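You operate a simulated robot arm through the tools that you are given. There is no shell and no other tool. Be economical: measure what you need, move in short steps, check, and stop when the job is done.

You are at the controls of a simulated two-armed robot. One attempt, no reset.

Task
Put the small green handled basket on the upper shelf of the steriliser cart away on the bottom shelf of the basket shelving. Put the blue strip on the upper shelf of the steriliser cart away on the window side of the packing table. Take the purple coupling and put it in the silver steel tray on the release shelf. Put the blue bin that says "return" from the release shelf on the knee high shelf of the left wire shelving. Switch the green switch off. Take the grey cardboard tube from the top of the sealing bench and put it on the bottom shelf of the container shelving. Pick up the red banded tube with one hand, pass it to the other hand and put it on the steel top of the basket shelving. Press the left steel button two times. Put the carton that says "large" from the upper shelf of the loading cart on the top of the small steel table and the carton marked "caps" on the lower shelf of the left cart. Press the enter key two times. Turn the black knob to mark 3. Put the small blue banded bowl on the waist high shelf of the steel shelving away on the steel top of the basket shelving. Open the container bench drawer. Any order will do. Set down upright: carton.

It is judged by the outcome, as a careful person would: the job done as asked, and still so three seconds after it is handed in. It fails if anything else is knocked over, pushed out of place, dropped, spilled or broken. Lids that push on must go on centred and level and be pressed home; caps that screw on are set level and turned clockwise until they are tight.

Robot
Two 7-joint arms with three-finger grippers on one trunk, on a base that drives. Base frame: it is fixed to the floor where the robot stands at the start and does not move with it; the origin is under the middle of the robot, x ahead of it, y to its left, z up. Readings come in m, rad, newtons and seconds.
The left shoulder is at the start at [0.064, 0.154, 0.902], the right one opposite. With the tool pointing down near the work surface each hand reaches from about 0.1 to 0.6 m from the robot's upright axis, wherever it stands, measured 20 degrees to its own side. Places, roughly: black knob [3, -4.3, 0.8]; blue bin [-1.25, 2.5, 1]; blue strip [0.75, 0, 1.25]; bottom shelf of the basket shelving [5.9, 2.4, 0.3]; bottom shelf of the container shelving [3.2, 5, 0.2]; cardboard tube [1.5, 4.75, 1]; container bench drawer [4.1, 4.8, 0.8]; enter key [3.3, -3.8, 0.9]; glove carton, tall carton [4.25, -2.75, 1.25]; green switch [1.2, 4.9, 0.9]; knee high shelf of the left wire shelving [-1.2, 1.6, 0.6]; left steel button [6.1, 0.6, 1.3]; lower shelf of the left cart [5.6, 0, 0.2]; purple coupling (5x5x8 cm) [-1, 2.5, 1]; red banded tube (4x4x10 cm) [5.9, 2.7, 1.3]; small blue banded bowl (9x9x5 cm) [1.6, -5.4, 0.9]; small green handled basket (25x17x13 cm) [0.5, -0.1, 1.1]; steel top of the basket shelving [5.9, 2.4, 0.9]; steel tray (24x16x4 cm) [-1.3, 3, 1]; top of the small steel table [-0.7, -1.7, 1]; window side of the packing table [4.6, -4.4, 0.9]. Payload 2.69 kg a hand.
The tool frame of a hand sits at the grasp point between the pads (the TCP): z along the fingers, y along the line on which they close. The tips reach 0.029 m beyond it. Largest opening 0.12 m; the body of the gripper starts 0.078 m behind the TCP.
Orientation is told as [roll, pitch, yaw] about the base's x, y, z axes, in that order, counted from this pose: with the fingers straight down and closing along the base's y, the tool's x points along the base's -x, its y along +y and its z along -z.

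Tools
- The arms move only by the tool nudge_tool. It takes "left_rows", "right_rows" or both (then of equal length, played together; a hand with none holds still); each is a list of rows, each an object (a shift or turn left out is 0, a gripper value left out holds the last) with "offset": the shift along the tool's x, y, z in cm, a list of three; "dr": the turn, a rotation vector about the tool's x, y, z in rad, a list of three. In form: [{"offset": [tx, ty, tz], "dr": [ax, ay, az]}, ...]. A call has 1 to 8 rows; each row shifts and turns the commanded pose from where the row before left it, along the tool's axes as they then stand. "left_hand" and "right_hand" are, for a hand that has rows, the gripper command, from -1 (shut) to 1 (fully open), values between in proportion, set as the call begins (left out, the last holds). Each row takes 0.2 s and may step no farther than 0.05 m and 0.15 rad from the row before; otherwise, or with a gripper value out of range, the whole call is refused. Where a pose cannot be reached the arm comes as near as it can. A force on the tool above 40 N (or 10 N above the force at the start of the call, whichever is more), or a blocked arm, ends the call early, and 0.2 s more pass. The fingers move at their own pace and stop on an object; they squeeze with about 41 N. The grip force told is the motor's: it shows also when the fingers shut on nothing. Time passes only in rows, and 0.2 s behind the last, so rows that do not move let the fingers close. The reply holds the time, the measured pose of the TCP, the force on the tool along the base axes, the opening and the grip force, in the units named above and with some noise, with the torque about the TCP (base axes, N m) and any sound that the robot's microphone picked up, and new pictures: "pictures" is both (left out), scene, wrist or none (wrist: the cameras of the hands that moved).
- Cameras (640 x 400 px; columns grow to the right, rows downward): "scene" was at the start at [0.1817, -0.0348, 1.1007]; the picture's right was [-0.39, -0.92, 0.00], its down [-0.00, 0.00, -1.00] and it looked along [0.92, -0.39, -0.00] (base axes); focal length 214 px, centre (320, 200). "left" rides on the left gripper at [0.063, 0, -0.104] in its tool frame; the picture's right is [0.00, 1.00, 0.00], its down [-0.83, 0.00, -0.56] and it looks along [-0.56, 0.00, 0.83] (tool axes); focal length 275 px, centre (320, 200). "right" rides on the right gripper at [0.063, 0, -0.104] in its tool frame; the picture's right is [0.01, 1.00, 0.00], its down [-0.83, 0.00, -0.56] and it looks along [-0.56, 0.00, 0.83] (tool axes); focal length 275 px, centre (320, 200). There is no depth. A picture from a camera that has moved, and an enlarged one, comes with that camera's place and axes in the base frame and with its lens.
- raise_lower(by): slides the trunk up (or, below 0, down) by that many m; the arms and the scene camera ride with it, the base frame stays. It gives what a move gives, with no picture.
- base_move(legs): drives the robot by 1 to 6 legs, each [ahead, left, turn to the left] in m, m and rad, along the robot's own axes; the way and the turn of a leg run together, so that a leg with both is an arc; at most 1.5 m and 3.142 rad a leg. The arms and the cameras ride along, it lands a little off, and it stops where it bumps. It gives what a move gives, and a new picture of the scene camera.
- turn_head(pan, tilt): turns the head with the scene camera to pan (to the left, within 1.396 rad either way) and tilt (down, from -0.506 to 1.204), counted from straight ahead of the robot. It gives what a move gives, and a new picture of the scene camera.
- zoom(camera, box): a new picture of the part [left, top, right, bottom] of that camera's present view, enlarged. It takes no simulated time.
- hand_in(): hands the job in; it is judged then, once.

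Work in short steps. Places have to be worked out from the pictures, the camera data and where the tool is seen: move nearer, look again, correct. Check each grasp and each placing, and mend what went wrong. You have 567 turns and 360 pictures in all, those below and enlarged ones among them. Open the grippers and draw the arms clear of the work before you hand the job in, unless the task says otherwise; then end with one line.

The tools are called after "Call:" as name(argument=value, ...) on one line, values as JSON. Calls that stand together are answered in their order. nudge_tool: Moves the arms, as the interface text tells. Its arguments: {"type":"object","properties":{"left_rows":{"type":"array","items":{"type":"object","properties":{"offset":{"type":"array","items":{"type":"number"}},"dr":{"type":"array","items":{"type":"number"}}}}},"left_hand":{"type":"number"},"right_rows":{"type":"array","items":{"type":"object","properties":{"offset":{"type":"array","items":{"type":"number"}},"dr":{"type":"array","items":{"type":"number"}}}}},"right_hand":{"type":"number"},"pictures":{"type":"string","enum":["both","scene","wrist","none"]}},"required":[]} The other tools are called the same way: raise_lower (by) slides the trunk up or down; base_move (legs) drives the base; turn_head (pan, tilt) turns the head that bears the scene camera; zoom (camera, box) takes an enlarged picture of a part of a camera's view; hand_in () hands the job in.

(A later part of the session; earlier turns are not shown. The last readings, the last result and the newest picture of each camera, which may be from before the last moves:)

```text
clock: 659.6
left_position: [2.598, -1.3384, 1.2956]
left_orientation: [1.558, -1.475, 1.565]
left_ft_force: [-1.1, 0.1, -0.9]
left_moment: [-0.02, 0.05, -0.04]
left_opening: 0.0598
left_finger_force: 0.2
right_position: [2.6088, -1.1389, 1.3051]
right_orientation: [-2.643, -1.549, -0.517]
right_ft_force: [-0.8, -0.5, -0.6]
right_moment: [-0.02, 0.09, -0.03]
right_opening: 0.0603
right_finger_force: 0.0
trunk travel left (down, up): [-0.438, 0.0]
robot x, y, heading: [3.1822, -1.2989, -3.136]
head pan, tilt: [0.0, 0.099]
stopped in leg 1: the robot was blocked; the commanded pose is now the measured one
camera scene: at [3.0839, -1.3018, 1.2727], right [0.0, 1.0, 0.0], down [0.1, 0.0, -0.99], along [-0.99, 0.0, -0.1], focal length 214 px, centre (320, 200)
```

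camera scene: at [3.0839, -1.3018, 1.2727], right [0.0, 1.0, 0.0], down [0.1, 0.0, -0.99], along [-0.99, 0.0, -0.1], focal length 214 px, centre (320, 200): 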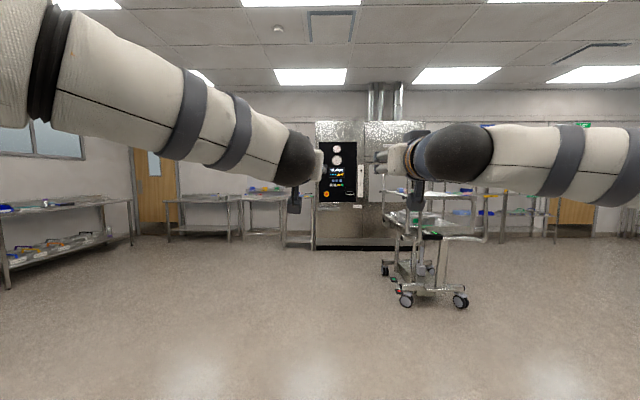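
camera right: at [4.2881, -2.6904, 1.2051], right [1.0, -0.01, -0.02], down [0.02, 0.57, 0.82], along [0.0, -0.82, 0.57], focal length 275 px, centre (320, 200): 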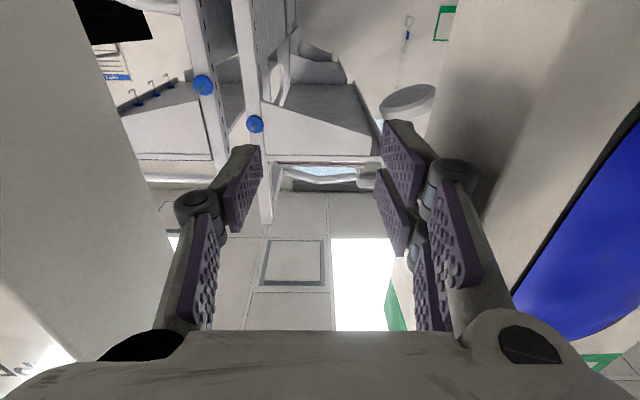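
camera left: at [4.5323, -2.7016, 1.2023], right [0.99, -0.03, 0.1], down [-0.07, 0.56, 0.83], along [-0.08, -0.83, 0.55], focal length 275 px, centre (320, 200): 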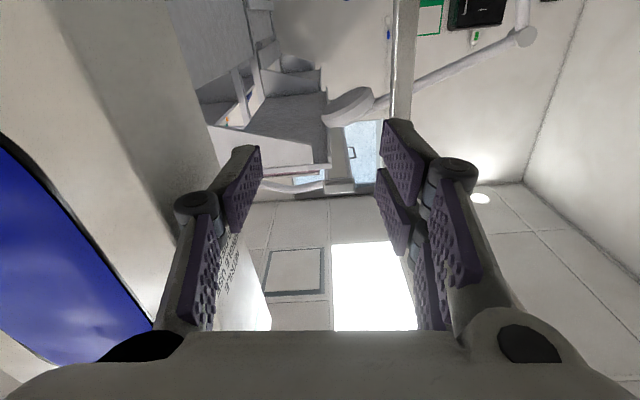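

The carton slipped out and fell to the floor. I look down to find it.

Call:
base_move(legs=[[-0.35, 0, 0]])

Call:
turn_head(pan=0.0, tilt=0.8)

```text
clock: 661.9
left_position: [2.9529, -1.3385, 1.2992]
left_orientation: [1.618, -1.476, 1.506]
left_ft_force: [0.3, 0.2, 0.8]
left_moment: [0.0, 0.05, 0.0]
left_opening: 0.0597
left_finger_force: 0.1
right_position: [2.962, -1.1398, 1.3078]
right_orientation: [-2.747, -1.546, -0.41]
right_ft_force: [0.4, 1.1, -0.2]
right_moment: [0.06, 0.01, 0.04]
right_opening: 0.0599
right_finger_force: 0.1
trunk travel left (down, up): [-0.438, 0.0]
robot x, y, heading: [3.5328, -1.304, -3.141]
head pan, tilt: [0.0, 0.099]
camera scene: at [3.4376, -1.301, 1.2733], right [0.0, 1.0, 0.0], down [0.1, 0.0, -1.0], along [-1.0, 0.0, -0.1], focal length 214 px, centre (320, 200)
```

scene: 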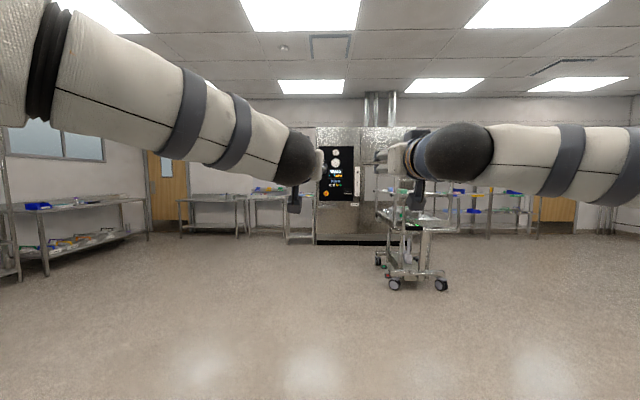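

```text
clock: 662.9
left_position: [2.953, -1.3377, 1.2989]
left_orientation: [1.617, -1.476, 1.508]
left_ft_force: [0.1, 0.4, 0.0]
left_moment: [-0.01, -0.01, 0.01]
left_opening: 0.0601
left_finger_force: 0.0
right_position: [2.9619, -1.1387, 1.308]
right_orientation: [-2.748, -1.545, -0.41]
right_ft_force: [0.9, 0.8, 0.7]
right_moment: [0.0, -0.01, 0.01]
right_opening: 0.0604
right_finger_force: 0.1
trunk travel left (down, up): [-0.438, 0.0]
robot x, y, heading: [3.5322, -1.2995, -3.143]
head pan, tilt: [0.0, 0.799]
camera scene: at [3.4487, -1.3009, 1.2103], right [0.0, 1.0, 0.0], down [0.72, 0.0, -0.7], along [-0.7, 0.0, -0.72], focal length 214 px, centre (320, 200)
```

scene: 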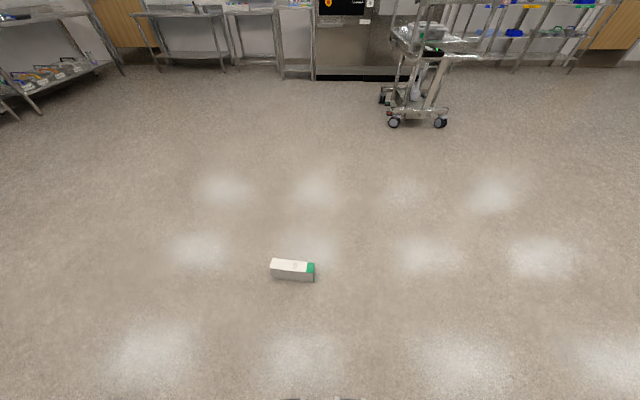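

Call:
zoom(camera="scene", box=[255, 245, 335, 295])

```text
8.00 times, centred on (295, 270) of scene
camera zoom: at [3.4487, -1.3009, 1.2103], right [0.0, 1.0, 0.0], down [0.72, 0.0, -0.7], along [-0.7, 0.0, -0.72], focal length 1716 px, centre (520, -360)
```

zoom: 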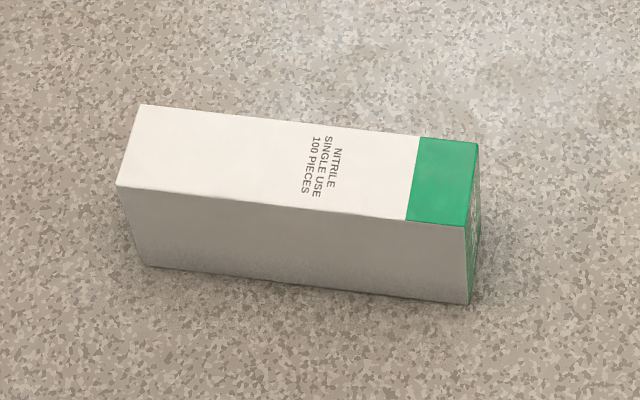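

The carton is 13 × 6 × 23.5 cm, lying on its narrow side: centre ≈[2.897, −1.448], green top toward +y. A single hand can grip its 6 cm thickness from above. I reorient the left hand to point down, closing along x.

Call:
nudge_tool(left_rows=[{"offset": [4, 0, -1]}, {"offset": [4, 0, -1]}, {"offset": [4, 0, -1], "dr": [0, 0.15, 0]}, {"offset": [4, 0, -1], "dr": [0, 0.15, 0]}, {"offset": [3, 0, 0], "dr": [0, 0.15, 0]}, {"offset": [3, 0, 0], "dr": [0, 0.15, 0]}, {"dr": [0, 0.15, 0]}, {"dr": [0, 0.15, 0]}], pictures="none")

Call:
nudge_tool(left_rows=[{"dr": [0, 0.15, 0]}, {"dr": [0, 0.15, 0]}, {"dr": [0, 0.15, 0]}, {"dr": [0, 0.12, 0]}, {"dr": [0, 0, 0.15]}, {"dr": [0, 0, 0.15]}, {"dr": [0, 0, 0.15]}, {"dr": [0, 0, 0.15]}], left_hand=0.75, pictures="none")

Call:
nudge_tool(left_rows=[{"dr": [0, 0, 0.15]}, {"dr": [0, 0, 0.15]}, {"dr": [0, 0, 0.15]}, {"dr": [0, 0, 0.15]}, {"dr": [0, 0, 0.15]}, {"dr": [0, 0, 0.15]}, {"dr": [0, 0, 0.15]}, {}], pictures="none")

```text
clock: 664.7
left_position: [3.0175, -1.3591, 1.0864]
left_orientation: [0.122, -0.673, 3.046]
left_ft_force: [0.7, -0.9, -0.2]
left_moment: [-0.02, 0.01, 0.01]
left_opening: 0.06
left_finger_force: 0.1
right_position: [2.9617, -1.1386, 1.3076]
right_orientation: [-2.74, -1.545, -0.414]
right_ft_force: [-0.1, -0.4, -0.1]
right_moment: [-0.04, 0.0, 0.03]
right_opening: 0.0601
right_finger_force: 0.0
trunk travel left (down, up): [-0.438, 0.0]
robot x, y, heading: [3.5313, -1.3005, -3.145]
head pan, tilt: [0.0, 0.799]
```

```text
clock: 666.5
left_position: [3.0316, -1.3593, 1.0812]
left_orientation: [0.139, -0.032, 2.514]
left_ft_force: [-0.8, -0.2, -0.4]
left_moment: [-0.03, -0.02, 0.0]
left_opening: 0.1051
left_finger_force: 0.2
left hand out of reach, approached as far as the arm can: row 4
right_position: [2.9633, -1.1384, 1.308]
right_orientation: [-2.746, -1.544, -0.41]
right_ft_force: [0.5, -0.1, 0.2]
right_moment: [0.01, 0.0, 0.0]
right_opening: 0.0601
right_finger_force: 0.0
trunk travel left (down, up): [-0.438, 0.0]
robot x, y, heading: [3.5326, -1.301, -3.138]
head pan, tilt: [0.0, 0.799]
```

```text
clock: 668.3
left_position: [3.0326, -1.3587, 1.0832]
left_orientation: [0.099, 0.105, 1.474]
left_ft_force: [-0.2, -0.7, 0.1]
left_moment: [0.01, 0.01, -0.01]
left_opening: 0.1048
left_finger_force: 0.1
right_position: [2.9634, -1.1391, 1.308]
right_orientation: [-2.745, -1.544, -0.411]
right_ft_force: [-0.1, 0.2, -0.4]
right_moment: [-0.01, 0.01, -0.01]
right_opening: 0.0599
right_finger_force: 0.0
trunk travel left (down, up): [-0.438, 0.0]
robot x, y, heading: [3.5304, -1.2995, -3.133]
head pan, tilt: [0.0, 0.799]
```

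Call:
nudge_tool(left_rows=[{"dr": [0.095, -0.1, 0]}, {}], pictures="none")

Call:
base_move(legs=[[0.135, 0.089, 0]])

Call:
raise_lower(by=-0.4)

Call:
nudge_tool(left_rows=[{"offset": [0, 0, 5]}, {"offset": [0, 0, 5]}, {"offset": [0, 0, 5]}, {"offset": [0, 0, 5]}, {"offset": [0, 0, 5]}, {"offset": [0, 0, 5]}, {"offset": [0, 0, 4]}, {}], pictures="wrist")

```text
clock: 668.9
left_position: [3.0417, -1.3602, 1.0795]
left_orientation: [0.002, 0.002, 1.47]
left_ft_force: [-0.5, 0.9, -1.4]
left_moment: [0.03, 0.02, 0.01]
left_opening: 0.1049
left_finger_force: 0.1
left hand out of reach, approached as far as the arm can: row 1
right_position: [2.964, -1.1402, 1.309]
right_orientation: [-2.766, -1.545, -0.389]
right_ft_force: [-0.1, -0.1, -0.2]
right_moment: [0.02, -0.04, 0.01]
right_opening: 0.0602
right_finger_force: 0.0
trunk travel left (down, up): [-0.438, 0.0]
robot x, y, heading: [3.5311, -1.304, -3.142]
head pan, tilt: [0.0, 0.799]
```

```text
clock: 670.4
left_position: [2.9061, -1.4493, 1.0789]
left_orientation: [0.003, 0.003, 1.47]
left_ft_force: [0.4, 0.5, -0.3]
left_moment: [-0.02, -0.01, 0.02]
left_opening: 0.1049
left_finger_force: 0.0
right_position: [2.8295, -1.2281, 1.3089]
right_orientation: [-2.737, -1.544, -0.42]
right_ft_force: [-0.2, -0.6, -0.2]
right_moment: [0.02, 0.02, 0.0]
right_opening: 0.0598
right_finger_force: 0.0
trunk travel left (down, up): [-0.438, 0.0]
robot x, y, heading: [3.3967, -1.3875, -3.138]
head pan, tilt: [0.0, 0.799]
camera scene: at [3.3149, -1.3907, 1.2103], right [0.0, 1.0, 0.0], down [0.72, 0.0, -0.7], along [-0.7, 0.0, -0.72], focal length 214 px, centre (320, 200)
```

scene: 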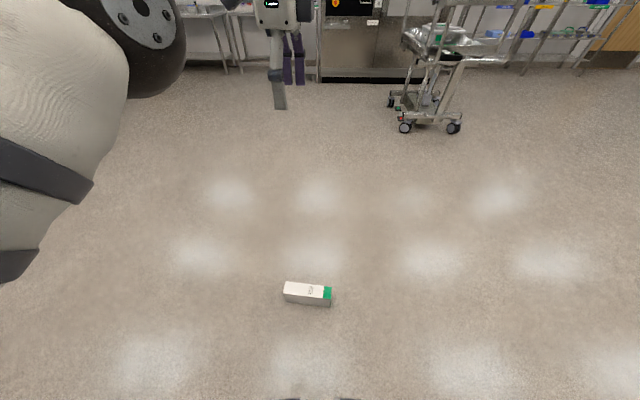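

```text
clock: 674.2
left_position: [2.9072, -1.4497, 0.6797]
left_orientation: [0.003, 0.004, 1.47]
left_ft_force: [1.2, -0.7, 0.4]
left_moment: [0.01, 0.01, -0.01]
left_opening: 0.1048
left_finger_force: 0.0
right_position: [2.8294, -1.2288, 0.9084]
right_orientation: [-2.755, -1.544, -0.402]
right_ft_force: [0.3, 0.3, 0.3]
right_moment: [0.0, 0.04, 0.01]
right_opening: 0.06
right_finger_force: 0.0
trunk travel left (down, up): [-0.038, 0.4]
robot x, y, heading: [3.3992, -1.3879, -3.14]
head pan, tilt: [0.0, 0.799]
```

```text
clock: 676.0
left_position: [2.9054, -1.4512, 0.3389]
left_orientation: [0.002, 0.003, 1.472]
left_ft_force: [-0.4, 0.4, 0.6]
left_moment: [-0.02, 0.01, 0.02]
left_opening: 0.1052
left_finger_force: 0.1
right_position: [2.8289, -1.2295, 0.9089]
right_orientation: [-2.753, -1.546, -0.403]
right_ft_force: [0.3, -0.3, -0.2]
right_moment: [0.0, -0.04, -0.01]
right_opening: 0.0599
right_finger_force: 0.1
trunk travel left (down, up): [-0.038, 0.4]
robot x, y, heading: [3.399, -1.392, -3.14]
head pan, tilt: [0.0, 0.799]
camera left: at [2.8996, -1.5128, 0.443], right [-0.99, 0.1, 0.0], down [0.09, 0.83, 0.55], along [0.06, 0.55, -0.83], focal length 275 px, centre (320, 200)
```

left: 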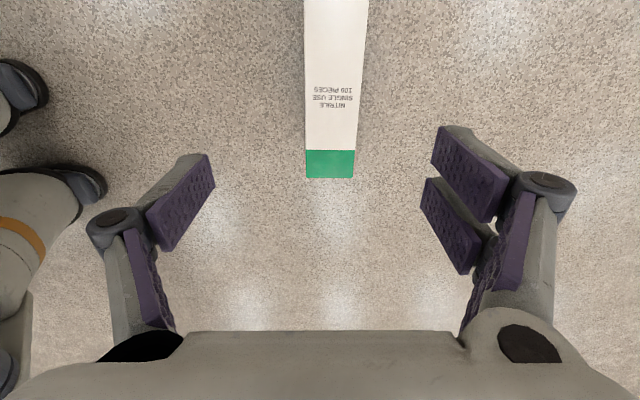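

Carton well below, aligned. I shift 0.8 cm and descend 24 cm, then close.

Call:
nudge_tool(left_rows=[{"offset": [0, 0.8, 4.5]}, {"offset": [0, 0, 5]}, {"offset": [0, 0, 5]}, {"offset": [0, 0, 5]}, {"offset": [0, 0, 4.5]}, {}], pictures="none")

Call:
nudge_tool(left_rows=[{}, {}, {}], left_hand=-1, pictures="none")

```text
clock: 677.4
left_position: [2.8952, -1.4507, 0.0985]
left_orientation: [0.001, 0.003, 1.47]
left_ft_force: [0.3, 0.9, -0.2]
left_moment: [0.0, -0.04, -0.01]
left_opening: 0.1052
left_finger_force: 0.0
right_position: [2.8294, -1.2285, 0.9085]
right_orientation: [-2.749, -1.544, -0.408]
right_ft_force: [-0.3, 0.0, -0.2]
right_moment: [-0.01, -0.03, 0.02]
right_opening: 0.06
right_finger_force: 0.1
trunk travel left (down, up): [-0.038, 0.4]
robot x, y, heading: [3.3979, -1.3885, -3.136]
head pan, tilt: [0.0, 0.799]
```

```text
clock: 678.2
left_position: [2.8954, -1.4501, 0.1001]
left_orientation: [0.009, 0.004, 1.471]
left_ft_force: [-9.6, -0.6, 11.4]
left_moment: [-0.17, 0.46, -0.21]
left_opening: 0.0616
left_finger_force: 41.1
right_position: [2.8313, -1.2276, 0.9082]
right_orientation: [-2.765, -1.544, -0.392]
right_ft_force: [-0.2, 0.7, -0.3]
right_moment: [0.03, 0.02, 0.01]
right_opening: 0.0599
right_finger_force: 0.0
trunk travel left (down, up): [-0.038, 0.4]
robot x, y, heading: [3.3989, -1.3901, -3.138]
head pan, tilt: [0.0, 0.799]
```

Gripped (6.2 cm). Lift by arm 25 cm and raise the trunk.

Call:
nudge_tool(left_rows=[{"offset": [0, 0, -2]}, {"offset": [0, 0, -5]}, {"offset": [0, 0, -5]}, {"offset": [0, 0, -5]}, {"offset": [0, 0, -5]}, {"offset": [0, 0, -5]}], pictures="none")

Call:
raise_lower(by=0.4)

Call:
nudge_tool(left_rows=[{"offset": [0, 0, -4]}, {"dr": [0, -0.15, 0]}, {"dr": [0, -0.15, 0]}, {"dr": [0, -0.15, 0]}, {"dr": [0, -0.15, 0]}, {"dr": [0, -0.15, 0]}, {"dr": [0, -0.15, 0]}, {"dr": [0, -0.15, 0]}], pictures="none")

```text
clock: 679.6
left_position: [2.8977, -1.4507, 0.3691]
left_orientation: [0.002, 0.002, 1.469]
left_ft_force: [0.3, -0.1, -4.5]
left_moment: [0.01, 0.01, 0.0]
left_opening: 0.0619
left_finger_force: 41.0
right_position: [2.829, -1.2289, 0.9088]
right_orientation: [-2.738, -1.545, -0.421]
right_ft_force: [-0.6, -0.3, -0.2]
right_moment: [-0.01, 0.03, -0.02]
right_opening: 0.06
right_finger_force: 0.1
trunk travel left (down, up): [-0.038, 0.4]
robot x, y, heading: [3.397, -1.389, -3.142]
head pan, tilt: [0.0, 0.799]
```

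```text
clock: 683.4
left_position: [2.897, -1.4508, 0.768]
left_orientation: [0.001, 0.005, 1.469]
left_ft_force: [0.7, 0.4, -5.2]
left_moment: [0.0, 0.03, 0.01]
left_opening: 0.0617
left_finger_force: 41.0
right_position: [2.8284, -1.2288, 1.3072]
right_orientation: [-2.725, -1.547, -0.432]
right_ft_force: [-0.4, 0.0, 0.6]
right_moment: [0.01, 0.02, 0.02]
right_opening: 0.0602
right_finger_force: 0.1
trunk travel left (down, up): [-0.438, 0.0]
robot x, y, heading: [3.3984, -1.3926, -3.141]
head pan, tilt: [0.0, 0.799]
```

```text
clock: 685.2
left_position: [2.8971, -1.4502, 0.8088]
left_orientation: [0.008, -1.049, 1.464]
left_ft_force: [-0.2, -0.1, -5.0]
left_moment: [-0.14, -0.02, 0.01]
left_opening: 0.0616
left_finger_force: 41.1
right_position: [2.8289, -1.2288, 1.3073]
right_orientation: [-2.733, -1.545, -0.423]
right_ft_force: [0.1, -0.1, 0.4]
right_moment: [0.01, 0.04, 0.0]
right_opening: 0.06
right_finger_force: 0.0
trunk travel left (down, up): [-0.438, 0.0]
robot x, y, heading: [3.3979, -1.3904, -3.143]
head pan, tilt: [0.0, 0.799]
```

Call:
nudge_tool(left_rows=[{"dr": [0, -0.15, 0]}, {"dr": [0, -0.15, 0]}, {"dr": [0, -0.15, 0]}, {"dr": [0, -0.07, 0]}, {"offset": [-5, 0, 0]}, {"offset": [-5, 0, 0]}, {"offset": [-5, 0, 0]}, {"offset": [-5, 0, 0]}], right_rows=[{"offset": [0, -4, 0]}, {"offset": [0, -4, 0]}, {"offset": [0, 0, -4]}, {"offset": [0, 0, -4]}, {}, {}, {}, {}], pictures="scene")

```text
clock: 687.0
left_position: [2.9252, -1.4459, 1.0229]
left_orientation: [0.463, -1.564, 1.008]
left_ft_force: [0.7, 0.6, -5.1]
left_moment: [-0.17, -0.01, -0.01]
left_opening: 0.0615
left_finger_force: 41.2
left hand out of reach, approached as far as the arm can: row 2, 3
right_position: [2.9096, -1.1495, 1.3079]
right_orientation: [-2.776, -1.542, -0.379]
right_ft_force: [0.4, -0.6, 0.9]
right_moment: [0.0, 0.0, 0.0]
right_opening: 0.0601
right_finger_force: 0.0
trunk travel left (down, up): [-0.438, 0.0]
robot x, y, heading: [3.4, -1.3897, -3.143]
head pan, tilt: [0.0, 0.799]
camera scene: at [3.3157, -1.39, 1.2104], right [0.0, 1.0, 0.0], down [0.72, 0.0, -0.7], along [-0.7, 0.0, -0.72], focal length 214 px, centre (320, 200)
```

scene: 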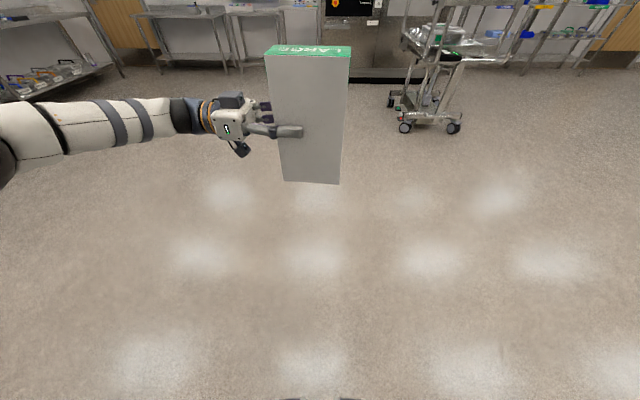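

The carton is upright in the left hand. I set the head level and drive to the small steel table.

Call:
base_move(legs=[[1.45, 0.1, 0], [1.1, 0.1, 0]])

Call:
turn_head(pan=0.0, tilt=0.35)

```text
clock: 699.5
left_position: [0.3757, -1.6723, 1.0205]
left_orientation: [0.421, -1.565, 1.059]
left_ft_force: [-0.5, -0.7, -5.0]
left_moment: [-0.24, -0.01, 0.04]
left_opening: 0.0617
left_finger_force: 40.5
right_position: [0.3568, -1.3774, 1.307]
right_orientation: [-2.747, -1.545, -0.398]
right_ft_force: [-0.6, -0.5, 0.7]
right_moment: [-0.01, -0.03, 0.02]
right_opening: 0.06
right_finger_force: 0.0
trunk travel left (down, up): [-0.438, 0.0]
robot x, y, heading: [0.8498, -1.6151, -3.134]
head pan, tilt: [0.0, 0.799]
camera scene: at [0.7646, -1.6128, 1.2102], right [-0.01, 1.0, 0.0], down [0.72, 0.01, -0.7], along [-0.7, -0.01, -0.72], focal length 214 px, centre (320, 200)
```

scene: 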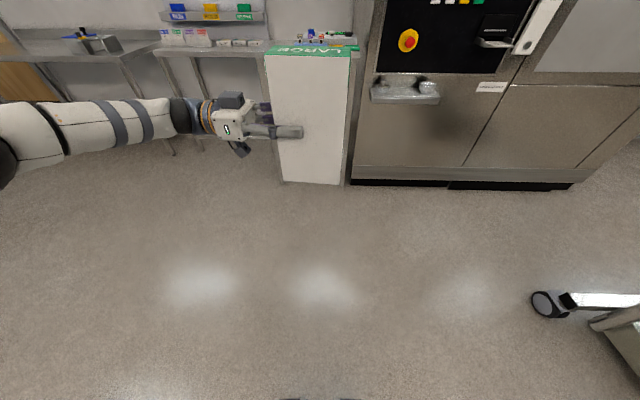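

```text
clock: 700.4
left_position: [0.3754, -1.6729, 1.021]
left_orientation: [0.405, -1.564, 1.072]
left_ft_force: [-0.2, 0.1, -4.2]
left_moment: [-0.18, 0.04, 0.01]
left_opening: 0.0619
left_finger_force: 40.9
right_position: [0.3569, -1.3764, 1.3074]
right_orientation: [-2.75, -1.545, -0.401]
right_ft_force: [0.4, -0.3, -0.1]
right_moment: [-0.02, -0.03, 0.0]
right_opening: 0.0601
right_finger_force: 0.0
trunk travel left (down, up): [-0.438, 0.0]
robot x, y, heading: [0.8484, -1.6117, -3.133]
head pan, tilt: [0.0, 0.351]
camera scene: at [0.7523, -1.6129, 1.2498], right [-0.01, 1.0, 0.0], down [0.34, 0.0, -0.94], along [-0.94, -0.01, -0.34], focal length 214 px, centre (320, 200)
```

scene: 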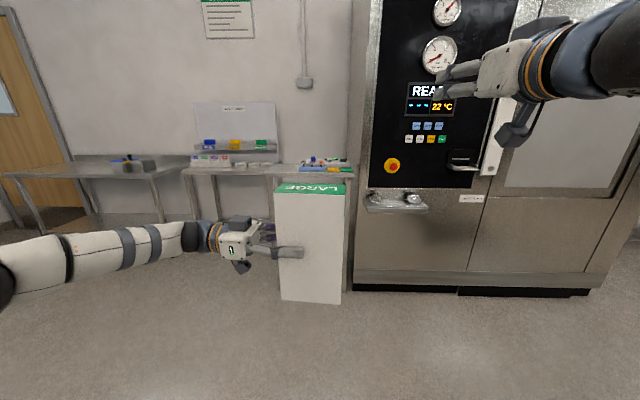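

Call:
zoom(camera="scene", box=[170, 130, 370, 230])

```text
3.20 times, centred on (270, 180) of scene
camera zoom: at [0.7523, -1.6129, 1.2498], right [-0.01, 1.0, 0.0], down [0.34, 0.0, -0.94], along [-0.94, -0.01, -0.34], focal length 686 px, centre (480, 264)
```

zoom: 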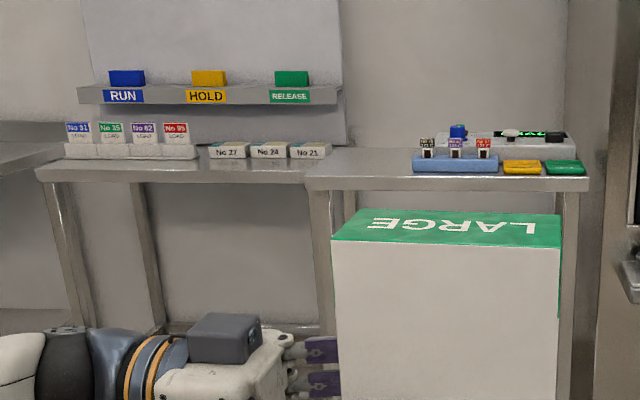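

The target is the right small table (front x≈−0.5, top ≈0.95, y −1.95…−1.42); free space at its left. I move the hand left and up for height.

Call:
nudge_tool(left_rows=[{"offset": [0, 1, -4]}, {"offset": [0, 1, -4]}, {"offset": [-3, 0.5, -2]}, {"offset": [-3, 0, 0]}, {"offset": [-3, 0, 0]}], pictures="none")

```text
clock: 701.6
left_position: [0.3413, -1.7686, 1.1114]
left_orientation: [0.337, -1.564, 1.142]
left_ft_force: [0.4, 0.7, -4.9]
left_moment: [-0.2, 0.03, -0.01]
left_opening: 0.0615
left_finger_force: 40.6
right_position: [0.357, -1.3766, 1.3079]
right_orientation: [-2.766, -1.544, -0.38]
right_ft_force: [0.6, 0.0, -0.2]
right_moment: [-0.01, 0.03, 0.02]
right_opening: 0.06
right_finger_force: 0.0
trunk travel left (down, up): [-0.438, 0.0]
robot x, y, heading: [0.8505, -1.61, -3.133]
head pan, tilt: [0.0, 0.351]
```

Call:
nudge_tool(right_rows=[{"offset": [3, 0, -4]}, {"offset": [3, 0, -4]}, {"offset": [3, 0, -4]}], pictures="none")

Call:
base_move(legs=[[0.66, 0.121, 0]])

```text
clock: 702.4
left_position: [0.3403, -1.7692, 1.1114]
left_orientation: [0.377, -1.564, 1.103]
left_ft_force: [-0.2, 0.2, -5.0]
left_moment: [-0.18, 0.02, -0.04]
left_opening: 0.0615
left_finger_force: 41.1
right_position: [0.453, -1.3764, 1.2327]
right_orientation: [-2.743, -1.544, -0.404]
right_ft_force: [-0.2, 0.2, -0.1]
right_moment: [0.01, -0.02, 0.01]
right_opening: 0.0599
right_finger_force: 0.0
right hand out of reach, approached as far as the arm can: row 3
trunk travel left (down, up): [-0.438, 0.0]
robot x, y, heading: [0.8456, -1.6138, -3.127]
head pan, tilt: [0.0, 0.351]
```

```text
clock: 706.1
left_position: [-0.3145, -1.9017, 1.1113]
left_orientation: [0.379, -1.563, 1.107]
left_ft_force: [-0.4, -0.2, -5.8]
left_moment: [-0.18, 0.04, 0.0]
left_opening: 0.0614
left_finger_force: 41.2
right_position: [-0.2051, -1.5074, 1.231]
right_orientation: [-2.732, -1.544, -0.409]
right_ft_force: [-0.6, 1.2, 0.2]
right_moment: [0.01, 0.0, 0.01]
right_opening: 0.0602
right_finger_force: 0.0
trunk travel left (down, up): [-0.438, 0.0]
robot x, y, heading: [0.1911, -1.7425, -3.125]
head pan, tilt: [0.0, 0.351]
camera scene: at [0.095, -1.7436, 1.2499], right [-0.02, 1.0, 0.0], down [0.34, 0.01, -0.94], along [-0.94, -0.02, -0.34], focal length 214 px, centre (320, 200)
```

scene: 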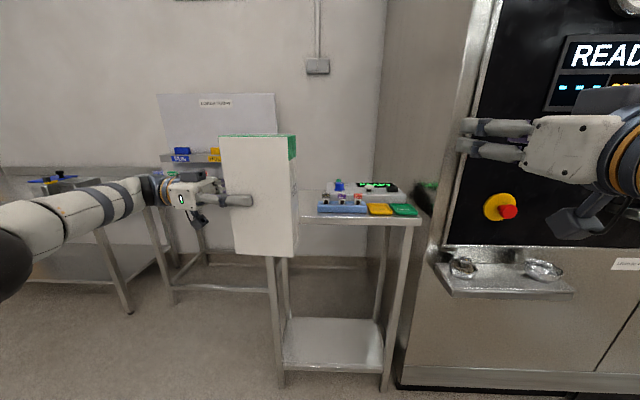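

Small table: front x≈−0.55, top z≈0.94, left edge y≈−1.91. Target carton centre ≈[−0.595, −1.82]. I tuck the right hand inward, then drive forward 0.28 m, right 0.037 m.

Call:
nudge_tool(right_rows=[{"offset": [0, 3, 0]}, {"offset": [0, 3, 0]}, {"offset": [2, 0, -2]}], pictures="none")

Call:
base_move(legs=[[0.275, -0.04, 0]])

```text
clock: 706.9
left_position: [-0.3156, -1.9015, 1.1122]
left_orientation: [0.341, -1.563, 1.146]
left_ft_force: [-0.4, 0.7, -5.1]
left_moment: [-0.19, 0.02, -0.05]
left_opening: 0.0615
left_finger_force: 40.8
right_position: [-0.2031, -1.5707, 1.2273]
right_orientation: [-2.753, -1.547, -0.392]
right_ft_force: [0.0, 0.0, 0.2]
right_moment: [-0.01, 0.0, -0.01]
right_opening: 0.0602
right_finger_force: 0.0
right hand out of reach, approached as far as the arm can: row 3
trunk travel left (down, up): [-0.438, 0.0]
robot x, y, heading: [0.1914, -1.7427, -3.127]
head pan, tilt: [0.0, 0.351]
```

```text
clock: 708.9
left_position: [-0.5919, -1.8688, 1.1111]
left_orientation: [0.327, -1.564, 1.165]
left_ft_force: [-0.2, 0.0, -5.1]
left_moment: [-0.17, 0.03, -0.02]
left_opening: 0.0615
left_finger_force: 40.4
right_position: [-0.4814, -1.5363, 1.2276]
right_orientation: [-2.725, -1.546, -0.414]
right_ft_force: [-0.5, 0.0, 0.8]
right_moment: [0.01, 0.02, 0.04]
right_opening: 0.0599
right_finger_force: 0.0
trunk travel left (down, up): [-0.438, 0.0]
robot x, y, heading: [-0.0854, -1.7082, -3.116]
head pan, tilt: [0.0, 0.351]
camera scene: at [-0.1825, -1.709, 1.2499], right [-0.02, 1.0, 0.0], down [0.34, 0.01, -0.94], along [-0.94, -0.02, -0.34], focal length 214 px, centre (320, 200)
```

scene: 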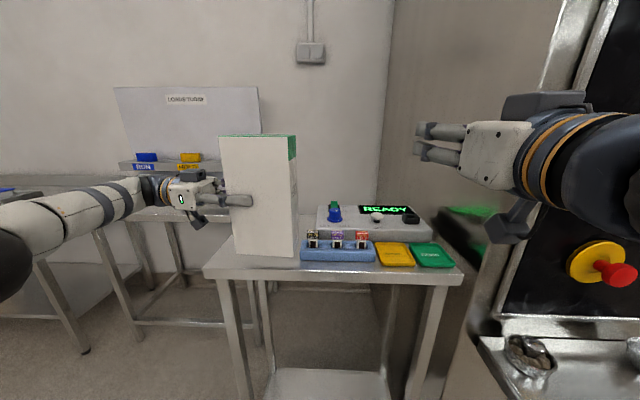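

Table front is x≈−0.572, left edge −1.967; I shift the carton 3 cm further in and 3 cm left, then lower.

Call:
nudge_tool(left_rows=[{"offset": [0, 1.5, -1.5]}, {"offset": [0, 1.5, -1.6]}, {"offset": [2, 0, 0]}, {"offset": [1.5, 0, 0]}], pictures="scene")

```text
clock: 709.9
left_position: [-0.5965, -1.8891, 1.0768]
left_orientation: [0.255, -1.563, 1.233]
left_ft_force: [-0.9, 0.3, -4.6]
left_moment: [-0.19, 0.01, 0.04]
left_opening: 0.0616
left_finger_force: 41.2
left hand out of reach, approached as far as the arm can: row 1, 2
right_position: [-0.4813, -1.5375, 1.2266]
right_orientation: [-2.719, -1.546, -0.419]
right_ft_force: [-0.8, 0.3, -0.3]
right_moment: [0.0, -0.04, -0.02]
right_opening: 0.0595
right_finger_force: 0.3
trunk travel left (down, up): [-0.438, 0.0]
robot x, y, heading: [-0.0866, -1.7079, -3.121]
head pan, tilt: [0.0, 0.351]
camera scene: at [-0.1821, -1.7091, 1.2498], right [-0.02, 1.0, 0.0], down [0.34, 0.01, -0.94], along [-0.94, -0.02, -0.34], focal length 214 px, centre (320, 200)
```

scene: 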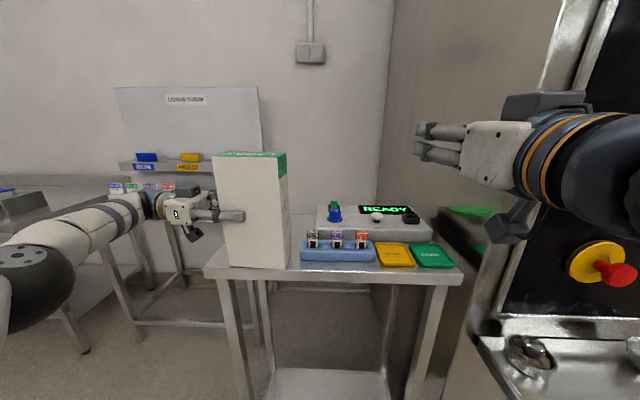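

Base forward 4 cm to bring the carton fully over the table, then lower.

Call:
base_move(legs=[[0.04, 0, 0]])

Call:
nudge_tool(left_rows=[{"offset": [0.8, 0, 0]}, {"offset": [0.5, 0, 0]}, {"offset": [0.4, 0, 0]}], pictures="none")

Call:
nudge_tool(left_rows=[{"offset": [0.4, 0, 0]}, {"offset": [0.4, 0, 0]}, {"offset": [0.4, 0, 0]}], pictures="none")

```text
clock: 710.7
left_position: [-0.6362, -1.8897, 1.0757]
left_orientation: [0.158, -1.564, 1.331]
left_ft_force: [-0.5, 0.4, -5.3]
left_moment: [-0.17, -0.04, -0.03]
left_opening: 0.0616
left_finger_force: 41.3
right_position: [-0.5214, -1.5387, 1.2265]
right_orientation: [-2.711, -1.545, -0.427]
right_ft_force: [-0.2, 0.2, -0.1]
right_moment: [-0.02, 0.02, -0.01]
right_opening: 0.06
right_finger_force: 0.0
trunk travel left (down, up): [-0.438, 0.0]
robot x, y, heading: [-0.1243, -1.7091, -3.124]
head pan, tilt: [0.0, 0.351]
camera scene: at [-0.223, -1.71, 1.2498], right [-0.02, 1.0, 0.0], down [0.34, 0.01, -0.94], along [-0.94, -0.02, -0.34], focal length 214 px, centre (320, 200)
```

scene: 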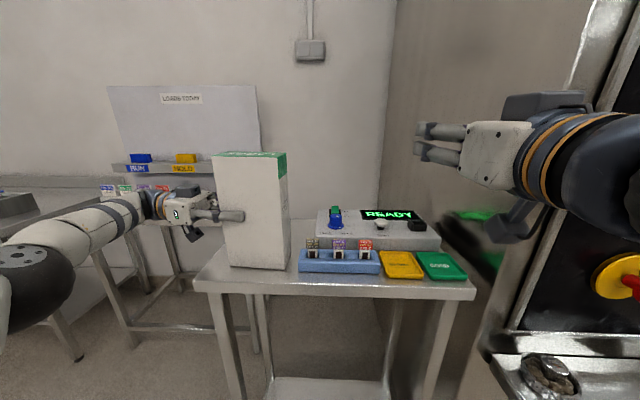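

```text
clock: 711.5
left_position: [-0.6362, -1.8908, 1.074]
left_orientation: [2.132, -1.547, -0.638]
left_ft_force: [2.6, -0.8, 22.5]
left_moment: [0.19, -1.11, -0.53]
left_opening: 0.062
left_finger_force: 40.9
right_position: [-0.5191, -1.538, 1.2287]
right_orientation: [-2.76, -1.544, -0.376]
right_ft_force: [0.3, 1.4, 0.1]
right_moment: [-0.02, -0.03, -0.03]
right_opening: 0.0601
right_finger_force: 0.0
trunk travel left (down, up): [-0.438, 0.0]
robot x, y, heading: [-0.1228, -1.7088, -3.122]
head pan, tilt: [0.0, 0.351]
stopped in row 3 (left hand): the force on the tool passed its limit at 44 N (the readings are from after the stop); the commanded pose is now the measured one
```

```text
clock: 711.9
left_position: [-0.6361, -1.8905, 1.0733]
left_orientation: [2.32, -1.534, -0.825]
left_ft_force: [3.8, -1.4, 20.2]
left_moment: [0.59, -1.25, -0.6]
left_opening: 0.0618
left_finger_force: 41.0
right_position: [-0.5193, -1.5375, 1.2273]
right_orientation: [-2.725, -1.547, -0.413]
right_ft_force: [0.1, 0.7, -0.4]
right_moment: [0.02, -0.02, 0.01]
right_opening: 0.0598
right_finger_force: 0.1
trunk travel left (down, up): [-0.438, 0.0]
robot x, y, heading: [-0.1255, -1.711, -3.117]
head pan, tilt: [0.0, 0.351]
stopped in row 2 (left hand): the force on the tool passed its limit at 42 N (the readings are from after the stop); the commanded pose is now the measured one
```

The carton is on the table. Relieve 3 mm, open to 9 cm and withdraw to the left.

Call:
nudge_tool(left_rows=[{"offset": [-0.3, 0, 0]}, {}, {}], left_hand=0.5, pictures="scene")

```text
clock: 712.7
left_position: [-0.6378, -1.8922, 1.0725]
left_orientation: [2.22, -1.542, -0.724]
left_ft_force: [0.1, -0.7, 0.2]
left_moment: [-0.02, 0.01, 0.01]
left_opening: 0.0899
left_finger_force: 0.1
right_position: [-0.521, -1.5373, 1.2278]
right_orientation: [-2.72, -1.546, -0.418]
right_ft_force: [1.3, 0.1, -0.6]
right_moment: [0.03, -0.01, 0.06]
right_opening: 0.0601
right_finger_force: 0.0
trunk travel left (down, up): [-0.438, 0.0]
robot x, y, heading: [-0.1247, -1.7111, -3.12]
head pan, tilt: [0.0, 0.351]
camera scene: at [-0.2217, -1.71, 1.2499], right [-0.02, 1.0, 0.0], down [0.34, 0.01, -0.94], along [-0.94, -0.02, -0.34], focal length 214 px, centre (320, 200)
```

scene: 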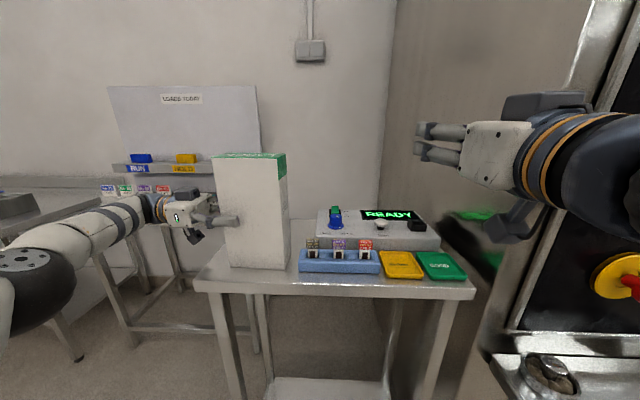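

Upright on the table. Withdraw left 8 cm and back the base away.

Call:
nudge_tool(left_rows=[{"offset": [0, 0, -4]}, {"offset": [0, 0, -4.5]}], pictures="none")

Call:
base_move(legs=[[-0.6, 0, 0]])

```text
clock: 713.3
left_position: [-0.6114, -1.9566, 1.0755]
left_orientation: [2.237, -1.541, -0.74]
left_ft_force: [-0.5, -0.7, 0.5]
left_moment: [-0.01, 0.01, -0.01]
left_opening: 0.0899
left_finger_force: 0.0
left hand out of reach, approached as far as the arm can: row 1, 2
right_position: [-0.5204, -1.5388, 1.228]
right_orientation: [-2.724, -1.545, -0.413]
right_ft_force: [0.4, 0.2, 0.0]
right_moment: [0.03, -0.01, -0.05]
right_opening: 0.0603
right_finger_force: 0.1
trunk travel left (down, up): [-0.438, 0.0]
robot x, y, heading: [-0.1267, -1.7084, -3.12]
head pan, tilt: [0.0, 0.351]
```

```text
clock: 716.7
left_position: [-0.0165, -1.9443, 1.0762]
left_orientation: [2.216, -1.54, -0.718]
left_ft_force: [-0.6, -0.2, 0.9]
left_moment: [0.01, 0.0, 0.02]
left_opening: 0.09
left_finger_force: 0.1
right_position: [0.0735, -1.5266, 1.2277]
right_orientation: [-2.728, -1.544, -0.408]
right_ft_force: [0.6, -0.7, 0.3]
right_moment: [0.0, -0.03, 0.0]
right_opening: 0.06
right_finger_force: 0.1
trunk travel left (down, up): [-0.438, 0.0]
robot x, y, heading: [0.4706, -1.6937, -3.123]
head pan, tilt: [0.0, 0.351]
camera scene: at [0.3731, -1.6975, 1.2499], right [-0.02, 1.0, 0.0], down [0.34, 0.01, -0.94], along [-0.94, -0.02, -0.34], focal length 214 px, centre (320, 200)
```

scene: 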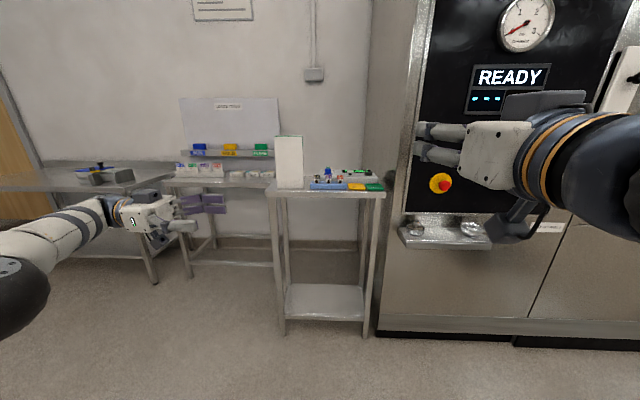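

The carton stands upright on the table. Next: enter key and knob at the packing table's west side. I turn around and drive to its north-west corner.

Call:
base_move(legs=[[0, 0, 1.56], [0, 0, 1.56], [1.4, 0, 0], [0.4, -0.8, 0], [0, -0.7, 0]])

Call:
turn_head(pan=-0.45, tilt=0.35)

```text
clock: 742.9
left_position: [2.768, -2.9494, 1.0764]
left_orientation: [2.22, -1.544, 2.413]
left_ft_force: [0.4, -0.7, 0.1]
left_moment: [-0.02, -0.02, 0.0]
left_opening: 0.0898
left_finger_force: 0.0
right_position: [2.6737, -3.3659, 1.2287]
right_orientation: [-2.726, -1.548, 2.724]
right_ft_force: [-0.3, -0.5, 0.1]
right_moment: [0.02, 0.02, -0.02]
right_opening: 0.06
right_finger_force: 0.1
trunk travel left (down, up): [-0.438, 0.0]
robot x, y, heading: [2.278, -3.1939, 0.019]
head pan, tilt: [0.0, 0.351]
camera scene: at [2.3742, -3.1917, 1.2499], right [0.02, -1.0, 0.0], down [-0.34, -0.01, -0.94], along [0.94, 0.02, -0.34], focal length 214 px, centre (320, 200)
```

scene: 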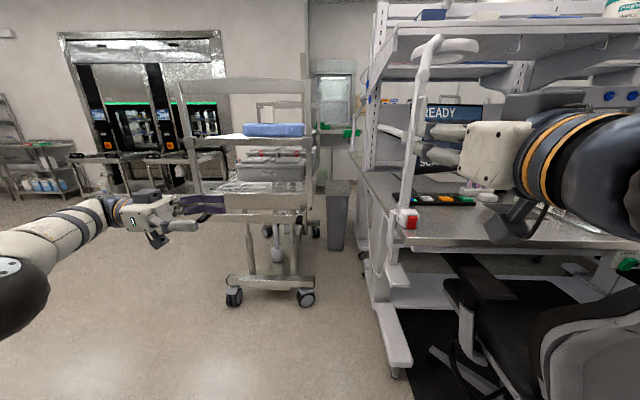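

```text
clock: 743.8
left_position: [2.7678, -2.9489, 1.0762]
left_orientation: [2.225, -1.542, 2.409]
left_ft_force: [0.2, 0.6, -0.1]
left_moment: [0.02, -0.03, 0.01]
left_opening: 0.09
left_finger_force: 0.1
right_position: [2.6734, -3.3661, 1.2277]
right_orientation: [-2.72, -1.547, 2.719]
right_ft_force: [-0.2, 1.0, 0.7]
right_moment: [-0.03, 0.01, 0.0]
right_opening: 0.0599
right_finger_force: 0.1
trunk travel left (down, up): [-0.438, 0.0]
robot x, y, heading: [2.2817, -3.191, 0.015]
head pan, tilt: [-0.45, 0.351]
camera scene: at [2.3656, -3.2321, 1.2499], right [-0.42, -0.91, 0.0], down [-0.31, 0.14, -0.94], along [0.85, -0.39, -0.34], focal length 214 px, centre (320, 200)
```

scene: 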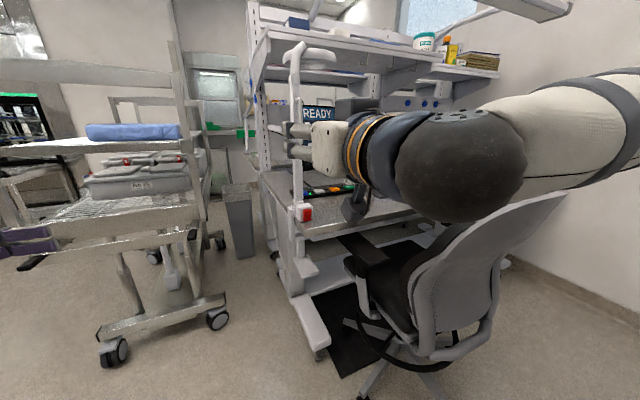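

The chair blocks the west side; I'll reach the enter key from the north end with the left arm. First I turn the left hand to point down and tilt it forward, close it, and tuck the right hand.

Call:
nudge_tool(left_rows=[{"dr": [0, 0.15, 0]}, {"dr": [0, 0.15, 0]}, {"dr": [0, 0.15, 0]}, {"dr": [0, 0.15, 0]}, {"dr": [0, 0.15, 0]}, {"dr": [0, 0.15, 0]}, {"dr": [0, 0.15, 0]}, {"dr": [0, 0.15, 0]}], left_hand=-1, pictures="none")

Call:
nudge_tool(left_rows=[{"dr": [0, 0.15, 0]}, {"dr": [0, 0.15, 0]}, {"dr": [0, 0.07, 0]}, {"dr": [-0.15, 0, 0]}, {"dr": [-0.15, 0, 0]}, {"dr": [-0.15, 0, 0]}, {"dr": [-0.15, 0, 0]}, {"dr": [-0.15, 0, 0]}], pictures="none")

Call:
base_move(legs=[[-0.1, 0.4, 0], [0, 0, -1.571], [0, 0.95, 0]])

```text
clock: 745.6
left_position: [2.7678, -2.9474, 1.0757]
left_orientation: [0.025, -0.384, -1.658]
left_ft_force: [-0.1, -0.3, -0.2]
left_moment: [0.0, 0.02, 0.0]
left_opening: 0.0
left_finger_force: 28.5
right_position: [2.6735, -3.3663, 1.2274]
right_orientation: [-2.746, -1.546, 2.742]
right_ft_force: [0.6, -1.9, -0.9]
right_moment: [0.01, 0.0, 0.02]
right_opening: 0.0599
right_finger_force: 0.0
trunk travel left (down, up): [-0.438, 0.0]
robot x, y, heading: [2.2786, -3.1944, 0.02]
head pan, tilt: [-0.45, 0.351]
```

```text
clock: 747.4
left_position: [2.7657, -2.9488, 1.0754]
left_orientation: [0.774, -0.022, -1.653]
left_ft_force: [-1.0, -0.4, 0.6]
left_moment: [-0.04, 0.02, 0.0]
left_opening: 0.0001
left_finger_force: 29.0
right_position: [2.6749, -3.3646, 1.2274]
right_orientation: [-2.694, -1.546, 2.694]
right_ft_force: [0.1, -0.1, 0.7]
right_moment: [-0.02, 0.01, -0.01]
right_opening: 0.0602
right_finger_force: 0.2
trunk travel left (down, up): [-0.438, 0.0]
robot x, y, heading: [2.28, -3.193, 0.015]
head pan, tilt: [-0.45, 0.351]
```

```text
clock: 762.0
left_position: [3.3381, -3.2629, 1.0678]
left_orientation: [0.75, -0.005, 3.063]
left_ft_force: [0.1, 0.3, 0.9]
left_moment: [-0.01, 0.01, 0.0]
left_opening: 0.0
left_finger_force: 28.6
right_position: [2.9163, -3.1705, 1.2178]
right_orientation: [2.697, -1.555, 2.015]
right_ft_force: [-0.5, 1.6, 1.0]
right_moment: [-0.01, -0.01, -0.03]
right_opening: 0.0599
right_finger_force: 0.0
trunk travel left (down, up): [-0.438, 0.0]
robot x, y, heading: [3.1098, -2.7813, -1.554]
head pan, tilt: [-0.45, 0.351]
camera scene: at [3.0488, -2.8609, 1.2472], right [-0.91, 0.42, -0.02], down [0.16, 0.3, -0.94], along [-0.39, -0.85, -0.34], focal length 214 px, centre (320, 200)
```

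scene: 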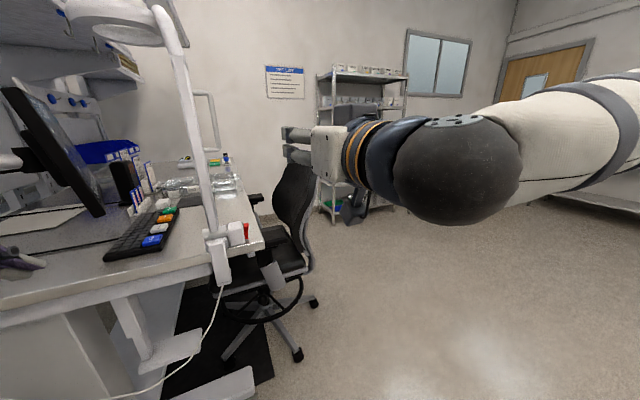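

Call:
zoom(camera="scene", box=[60, 150, 260, 275])

```text
3.20 times, centred on (160, 212) of scene
camera zoom: at [3.0488, -2.8609, 1.2472], right [-0.91, 0.42, -0.02], down [0.16, 0.3, -0.94], along [-0.39, -0.85, -0.34], focal length 686 px, centre (832, 160)
```

zoom: 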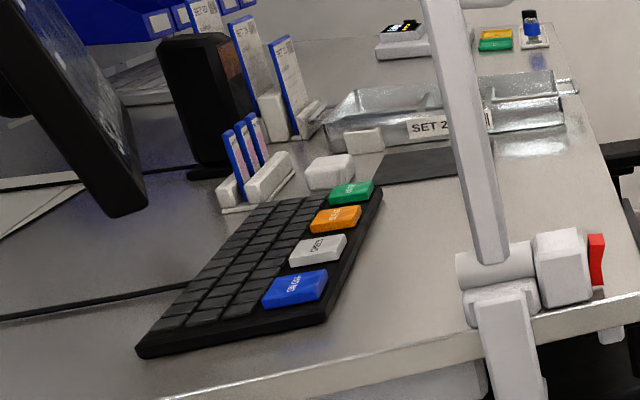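

Call:
zoom(camera="scene", box=[138, 202, 182, 250])

```text
8.33 times, centred on (160, 226) of scene
camera zoom: at [3.0488, -2.8609, 1.2472], right [-0.91, 0.42, -0.02], down [0.16, 0.3, -0.94], along [-0.39, -0.85, -0.34], focal length 1787 px, centre (1653, -17)
```

zoom: 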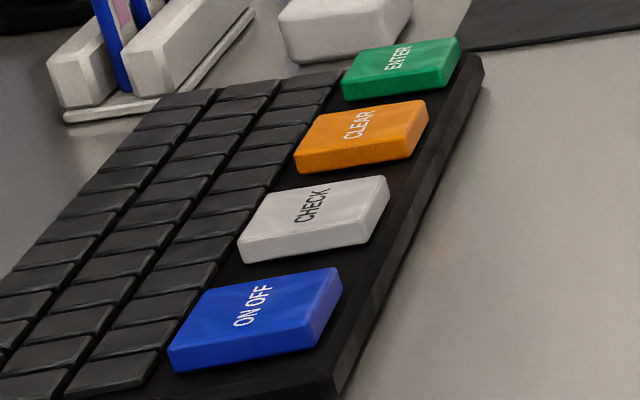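

ENTER is the green key at ≈[3.274, −3.858, 0.92]. Lowering the trunk also shifts the shoulders forward, which gives the reach. I raise the hand slightly, lower the trunk 0.12, and move in.

Call:
nudge_tool(left_rows=[{"offset": [0, 2.05, -2.2]}, {"offset": [0, 2.05, -2.2]}], pictures="none")

Call:
raise_lower(by=-0.12)

Call:
base_move(legs=[[0.25, -0.06, -0.015]])

Call:
zoom(camera="left", box=[0, 0, 640, 400])

```text
clock: 762.8
left_position: [3.3173, -3.2766, 1.1228]
left_orientation: [0.729, 0.019, 3.052]
left_ft_force: [0.2, -0.4, 1.8]
left_moment: [0.05, -0.02, 0.0]
left_opening: 0.0
left_finger_force: 28.1
right_position: [2.9001, -3.1802, 1.222]
right_orientation: [2.489, -1.548, 2.214]
right_ft_force: [-1.3, -0.7, 0.3]
right_moment: [-0.03, -0.03, 0.03]
right_opening: 0.0601
right_finger_force: 0.0
trunk travel left (down, up): [-0.438, 0.0]
robot x, y, heading: [3.1006, -2.7797, -1.565]
head pan, tilt: [-0.45, 0.351]
stopped in row 2 (left hand): the arm was blocked; the commanded pose is now the measured one
```

```text
clock: 763.8
left_position: [3.2443, -3.2243, 1.0881]
left_orientation: [0.761, 0.313, 2.893]
left_ft_force: [-0.4, -1.6, -0.4]
left_moment: [0.07, -0.02, 0.01]
left_opening: 0.0002
left_finger_force: 28.7
right_position: [2.9267, -3.214, 1.0604]
right_orientation: [0.018, -1.356, -1.57]
right_ft_force: [-0.3, -1.1, 0.7]
right_moment: [0.02, -0.01, 0.03]
right_opening: 0.0602
right_finger_force: 0.1
trunk travel left (down, up): [-0.373, 0.065]
robot x, y, heading: [3.1093, -2.7734, -1.54]
head pan, tilt: [-0.45, 0.351]
stopped: the arm was blocked; the commanded pose is now the measured one
```

```text
clock: 765.1
left_position: [3.2198, -3.3483, 1.0797]
left_orientation: [0.755, 0.298, 2.886]
left_ft_force: [0.1, -0.6, 0.0]
left_moment: [0.01, -0.02, 0.01]
left_opening: 0.0001
left_finger_force: 28.4
right_position: [2.903, -3.3402, 1.0551]
right_orientation: [-0.014, -1.346, -1.542]
right_ft_force: [0.2, 0.3, 0.6]
right_moment: [-0.03, -0.01, -0.02]
right_opening: 0.06
right_finger_force: 0.1
trunk travel left (down, up): [-0.373, 0.065]
robot x, y, heading: [3.0774, -2.8965, -1.542]
head pan, tilt: [-0.45, 0.351]
stopped in leg 1: the robot was blocked; the commanded pose is now the measured one
camera scene: at [3.0284, -3.0232, 1.1777], right [-0.91, 0.41, -0.02], down [0.15, 0.3, -0.94], along [-0.38, -0.86, -0.33], focal length 214 px, centre (320, 200)
```

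scene: 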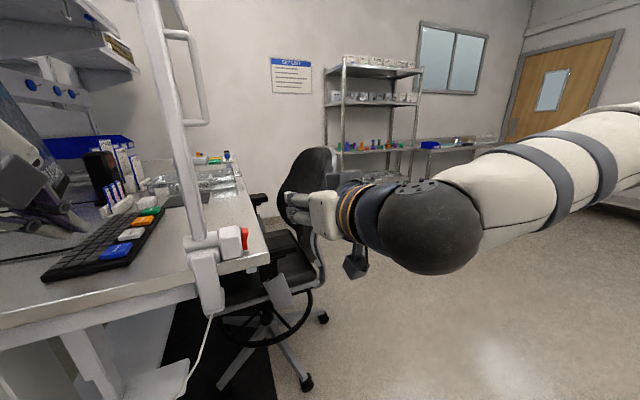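

```text
1.00 times, centred on (320, 200) of left (not enlarged: the box is as wide or as high as the picture)
camera zoom: at [3.2748, -3.2892, 1.1713], right [-0.38, -0.65, 0.65], down [-0.79, 0.6, 0.14], along [-0.48, -0.46, -0.74], focal length 275 px, centre (320, 200)
```

zoom: 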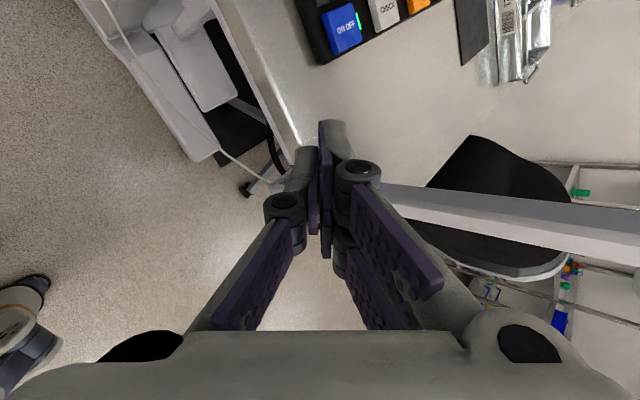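

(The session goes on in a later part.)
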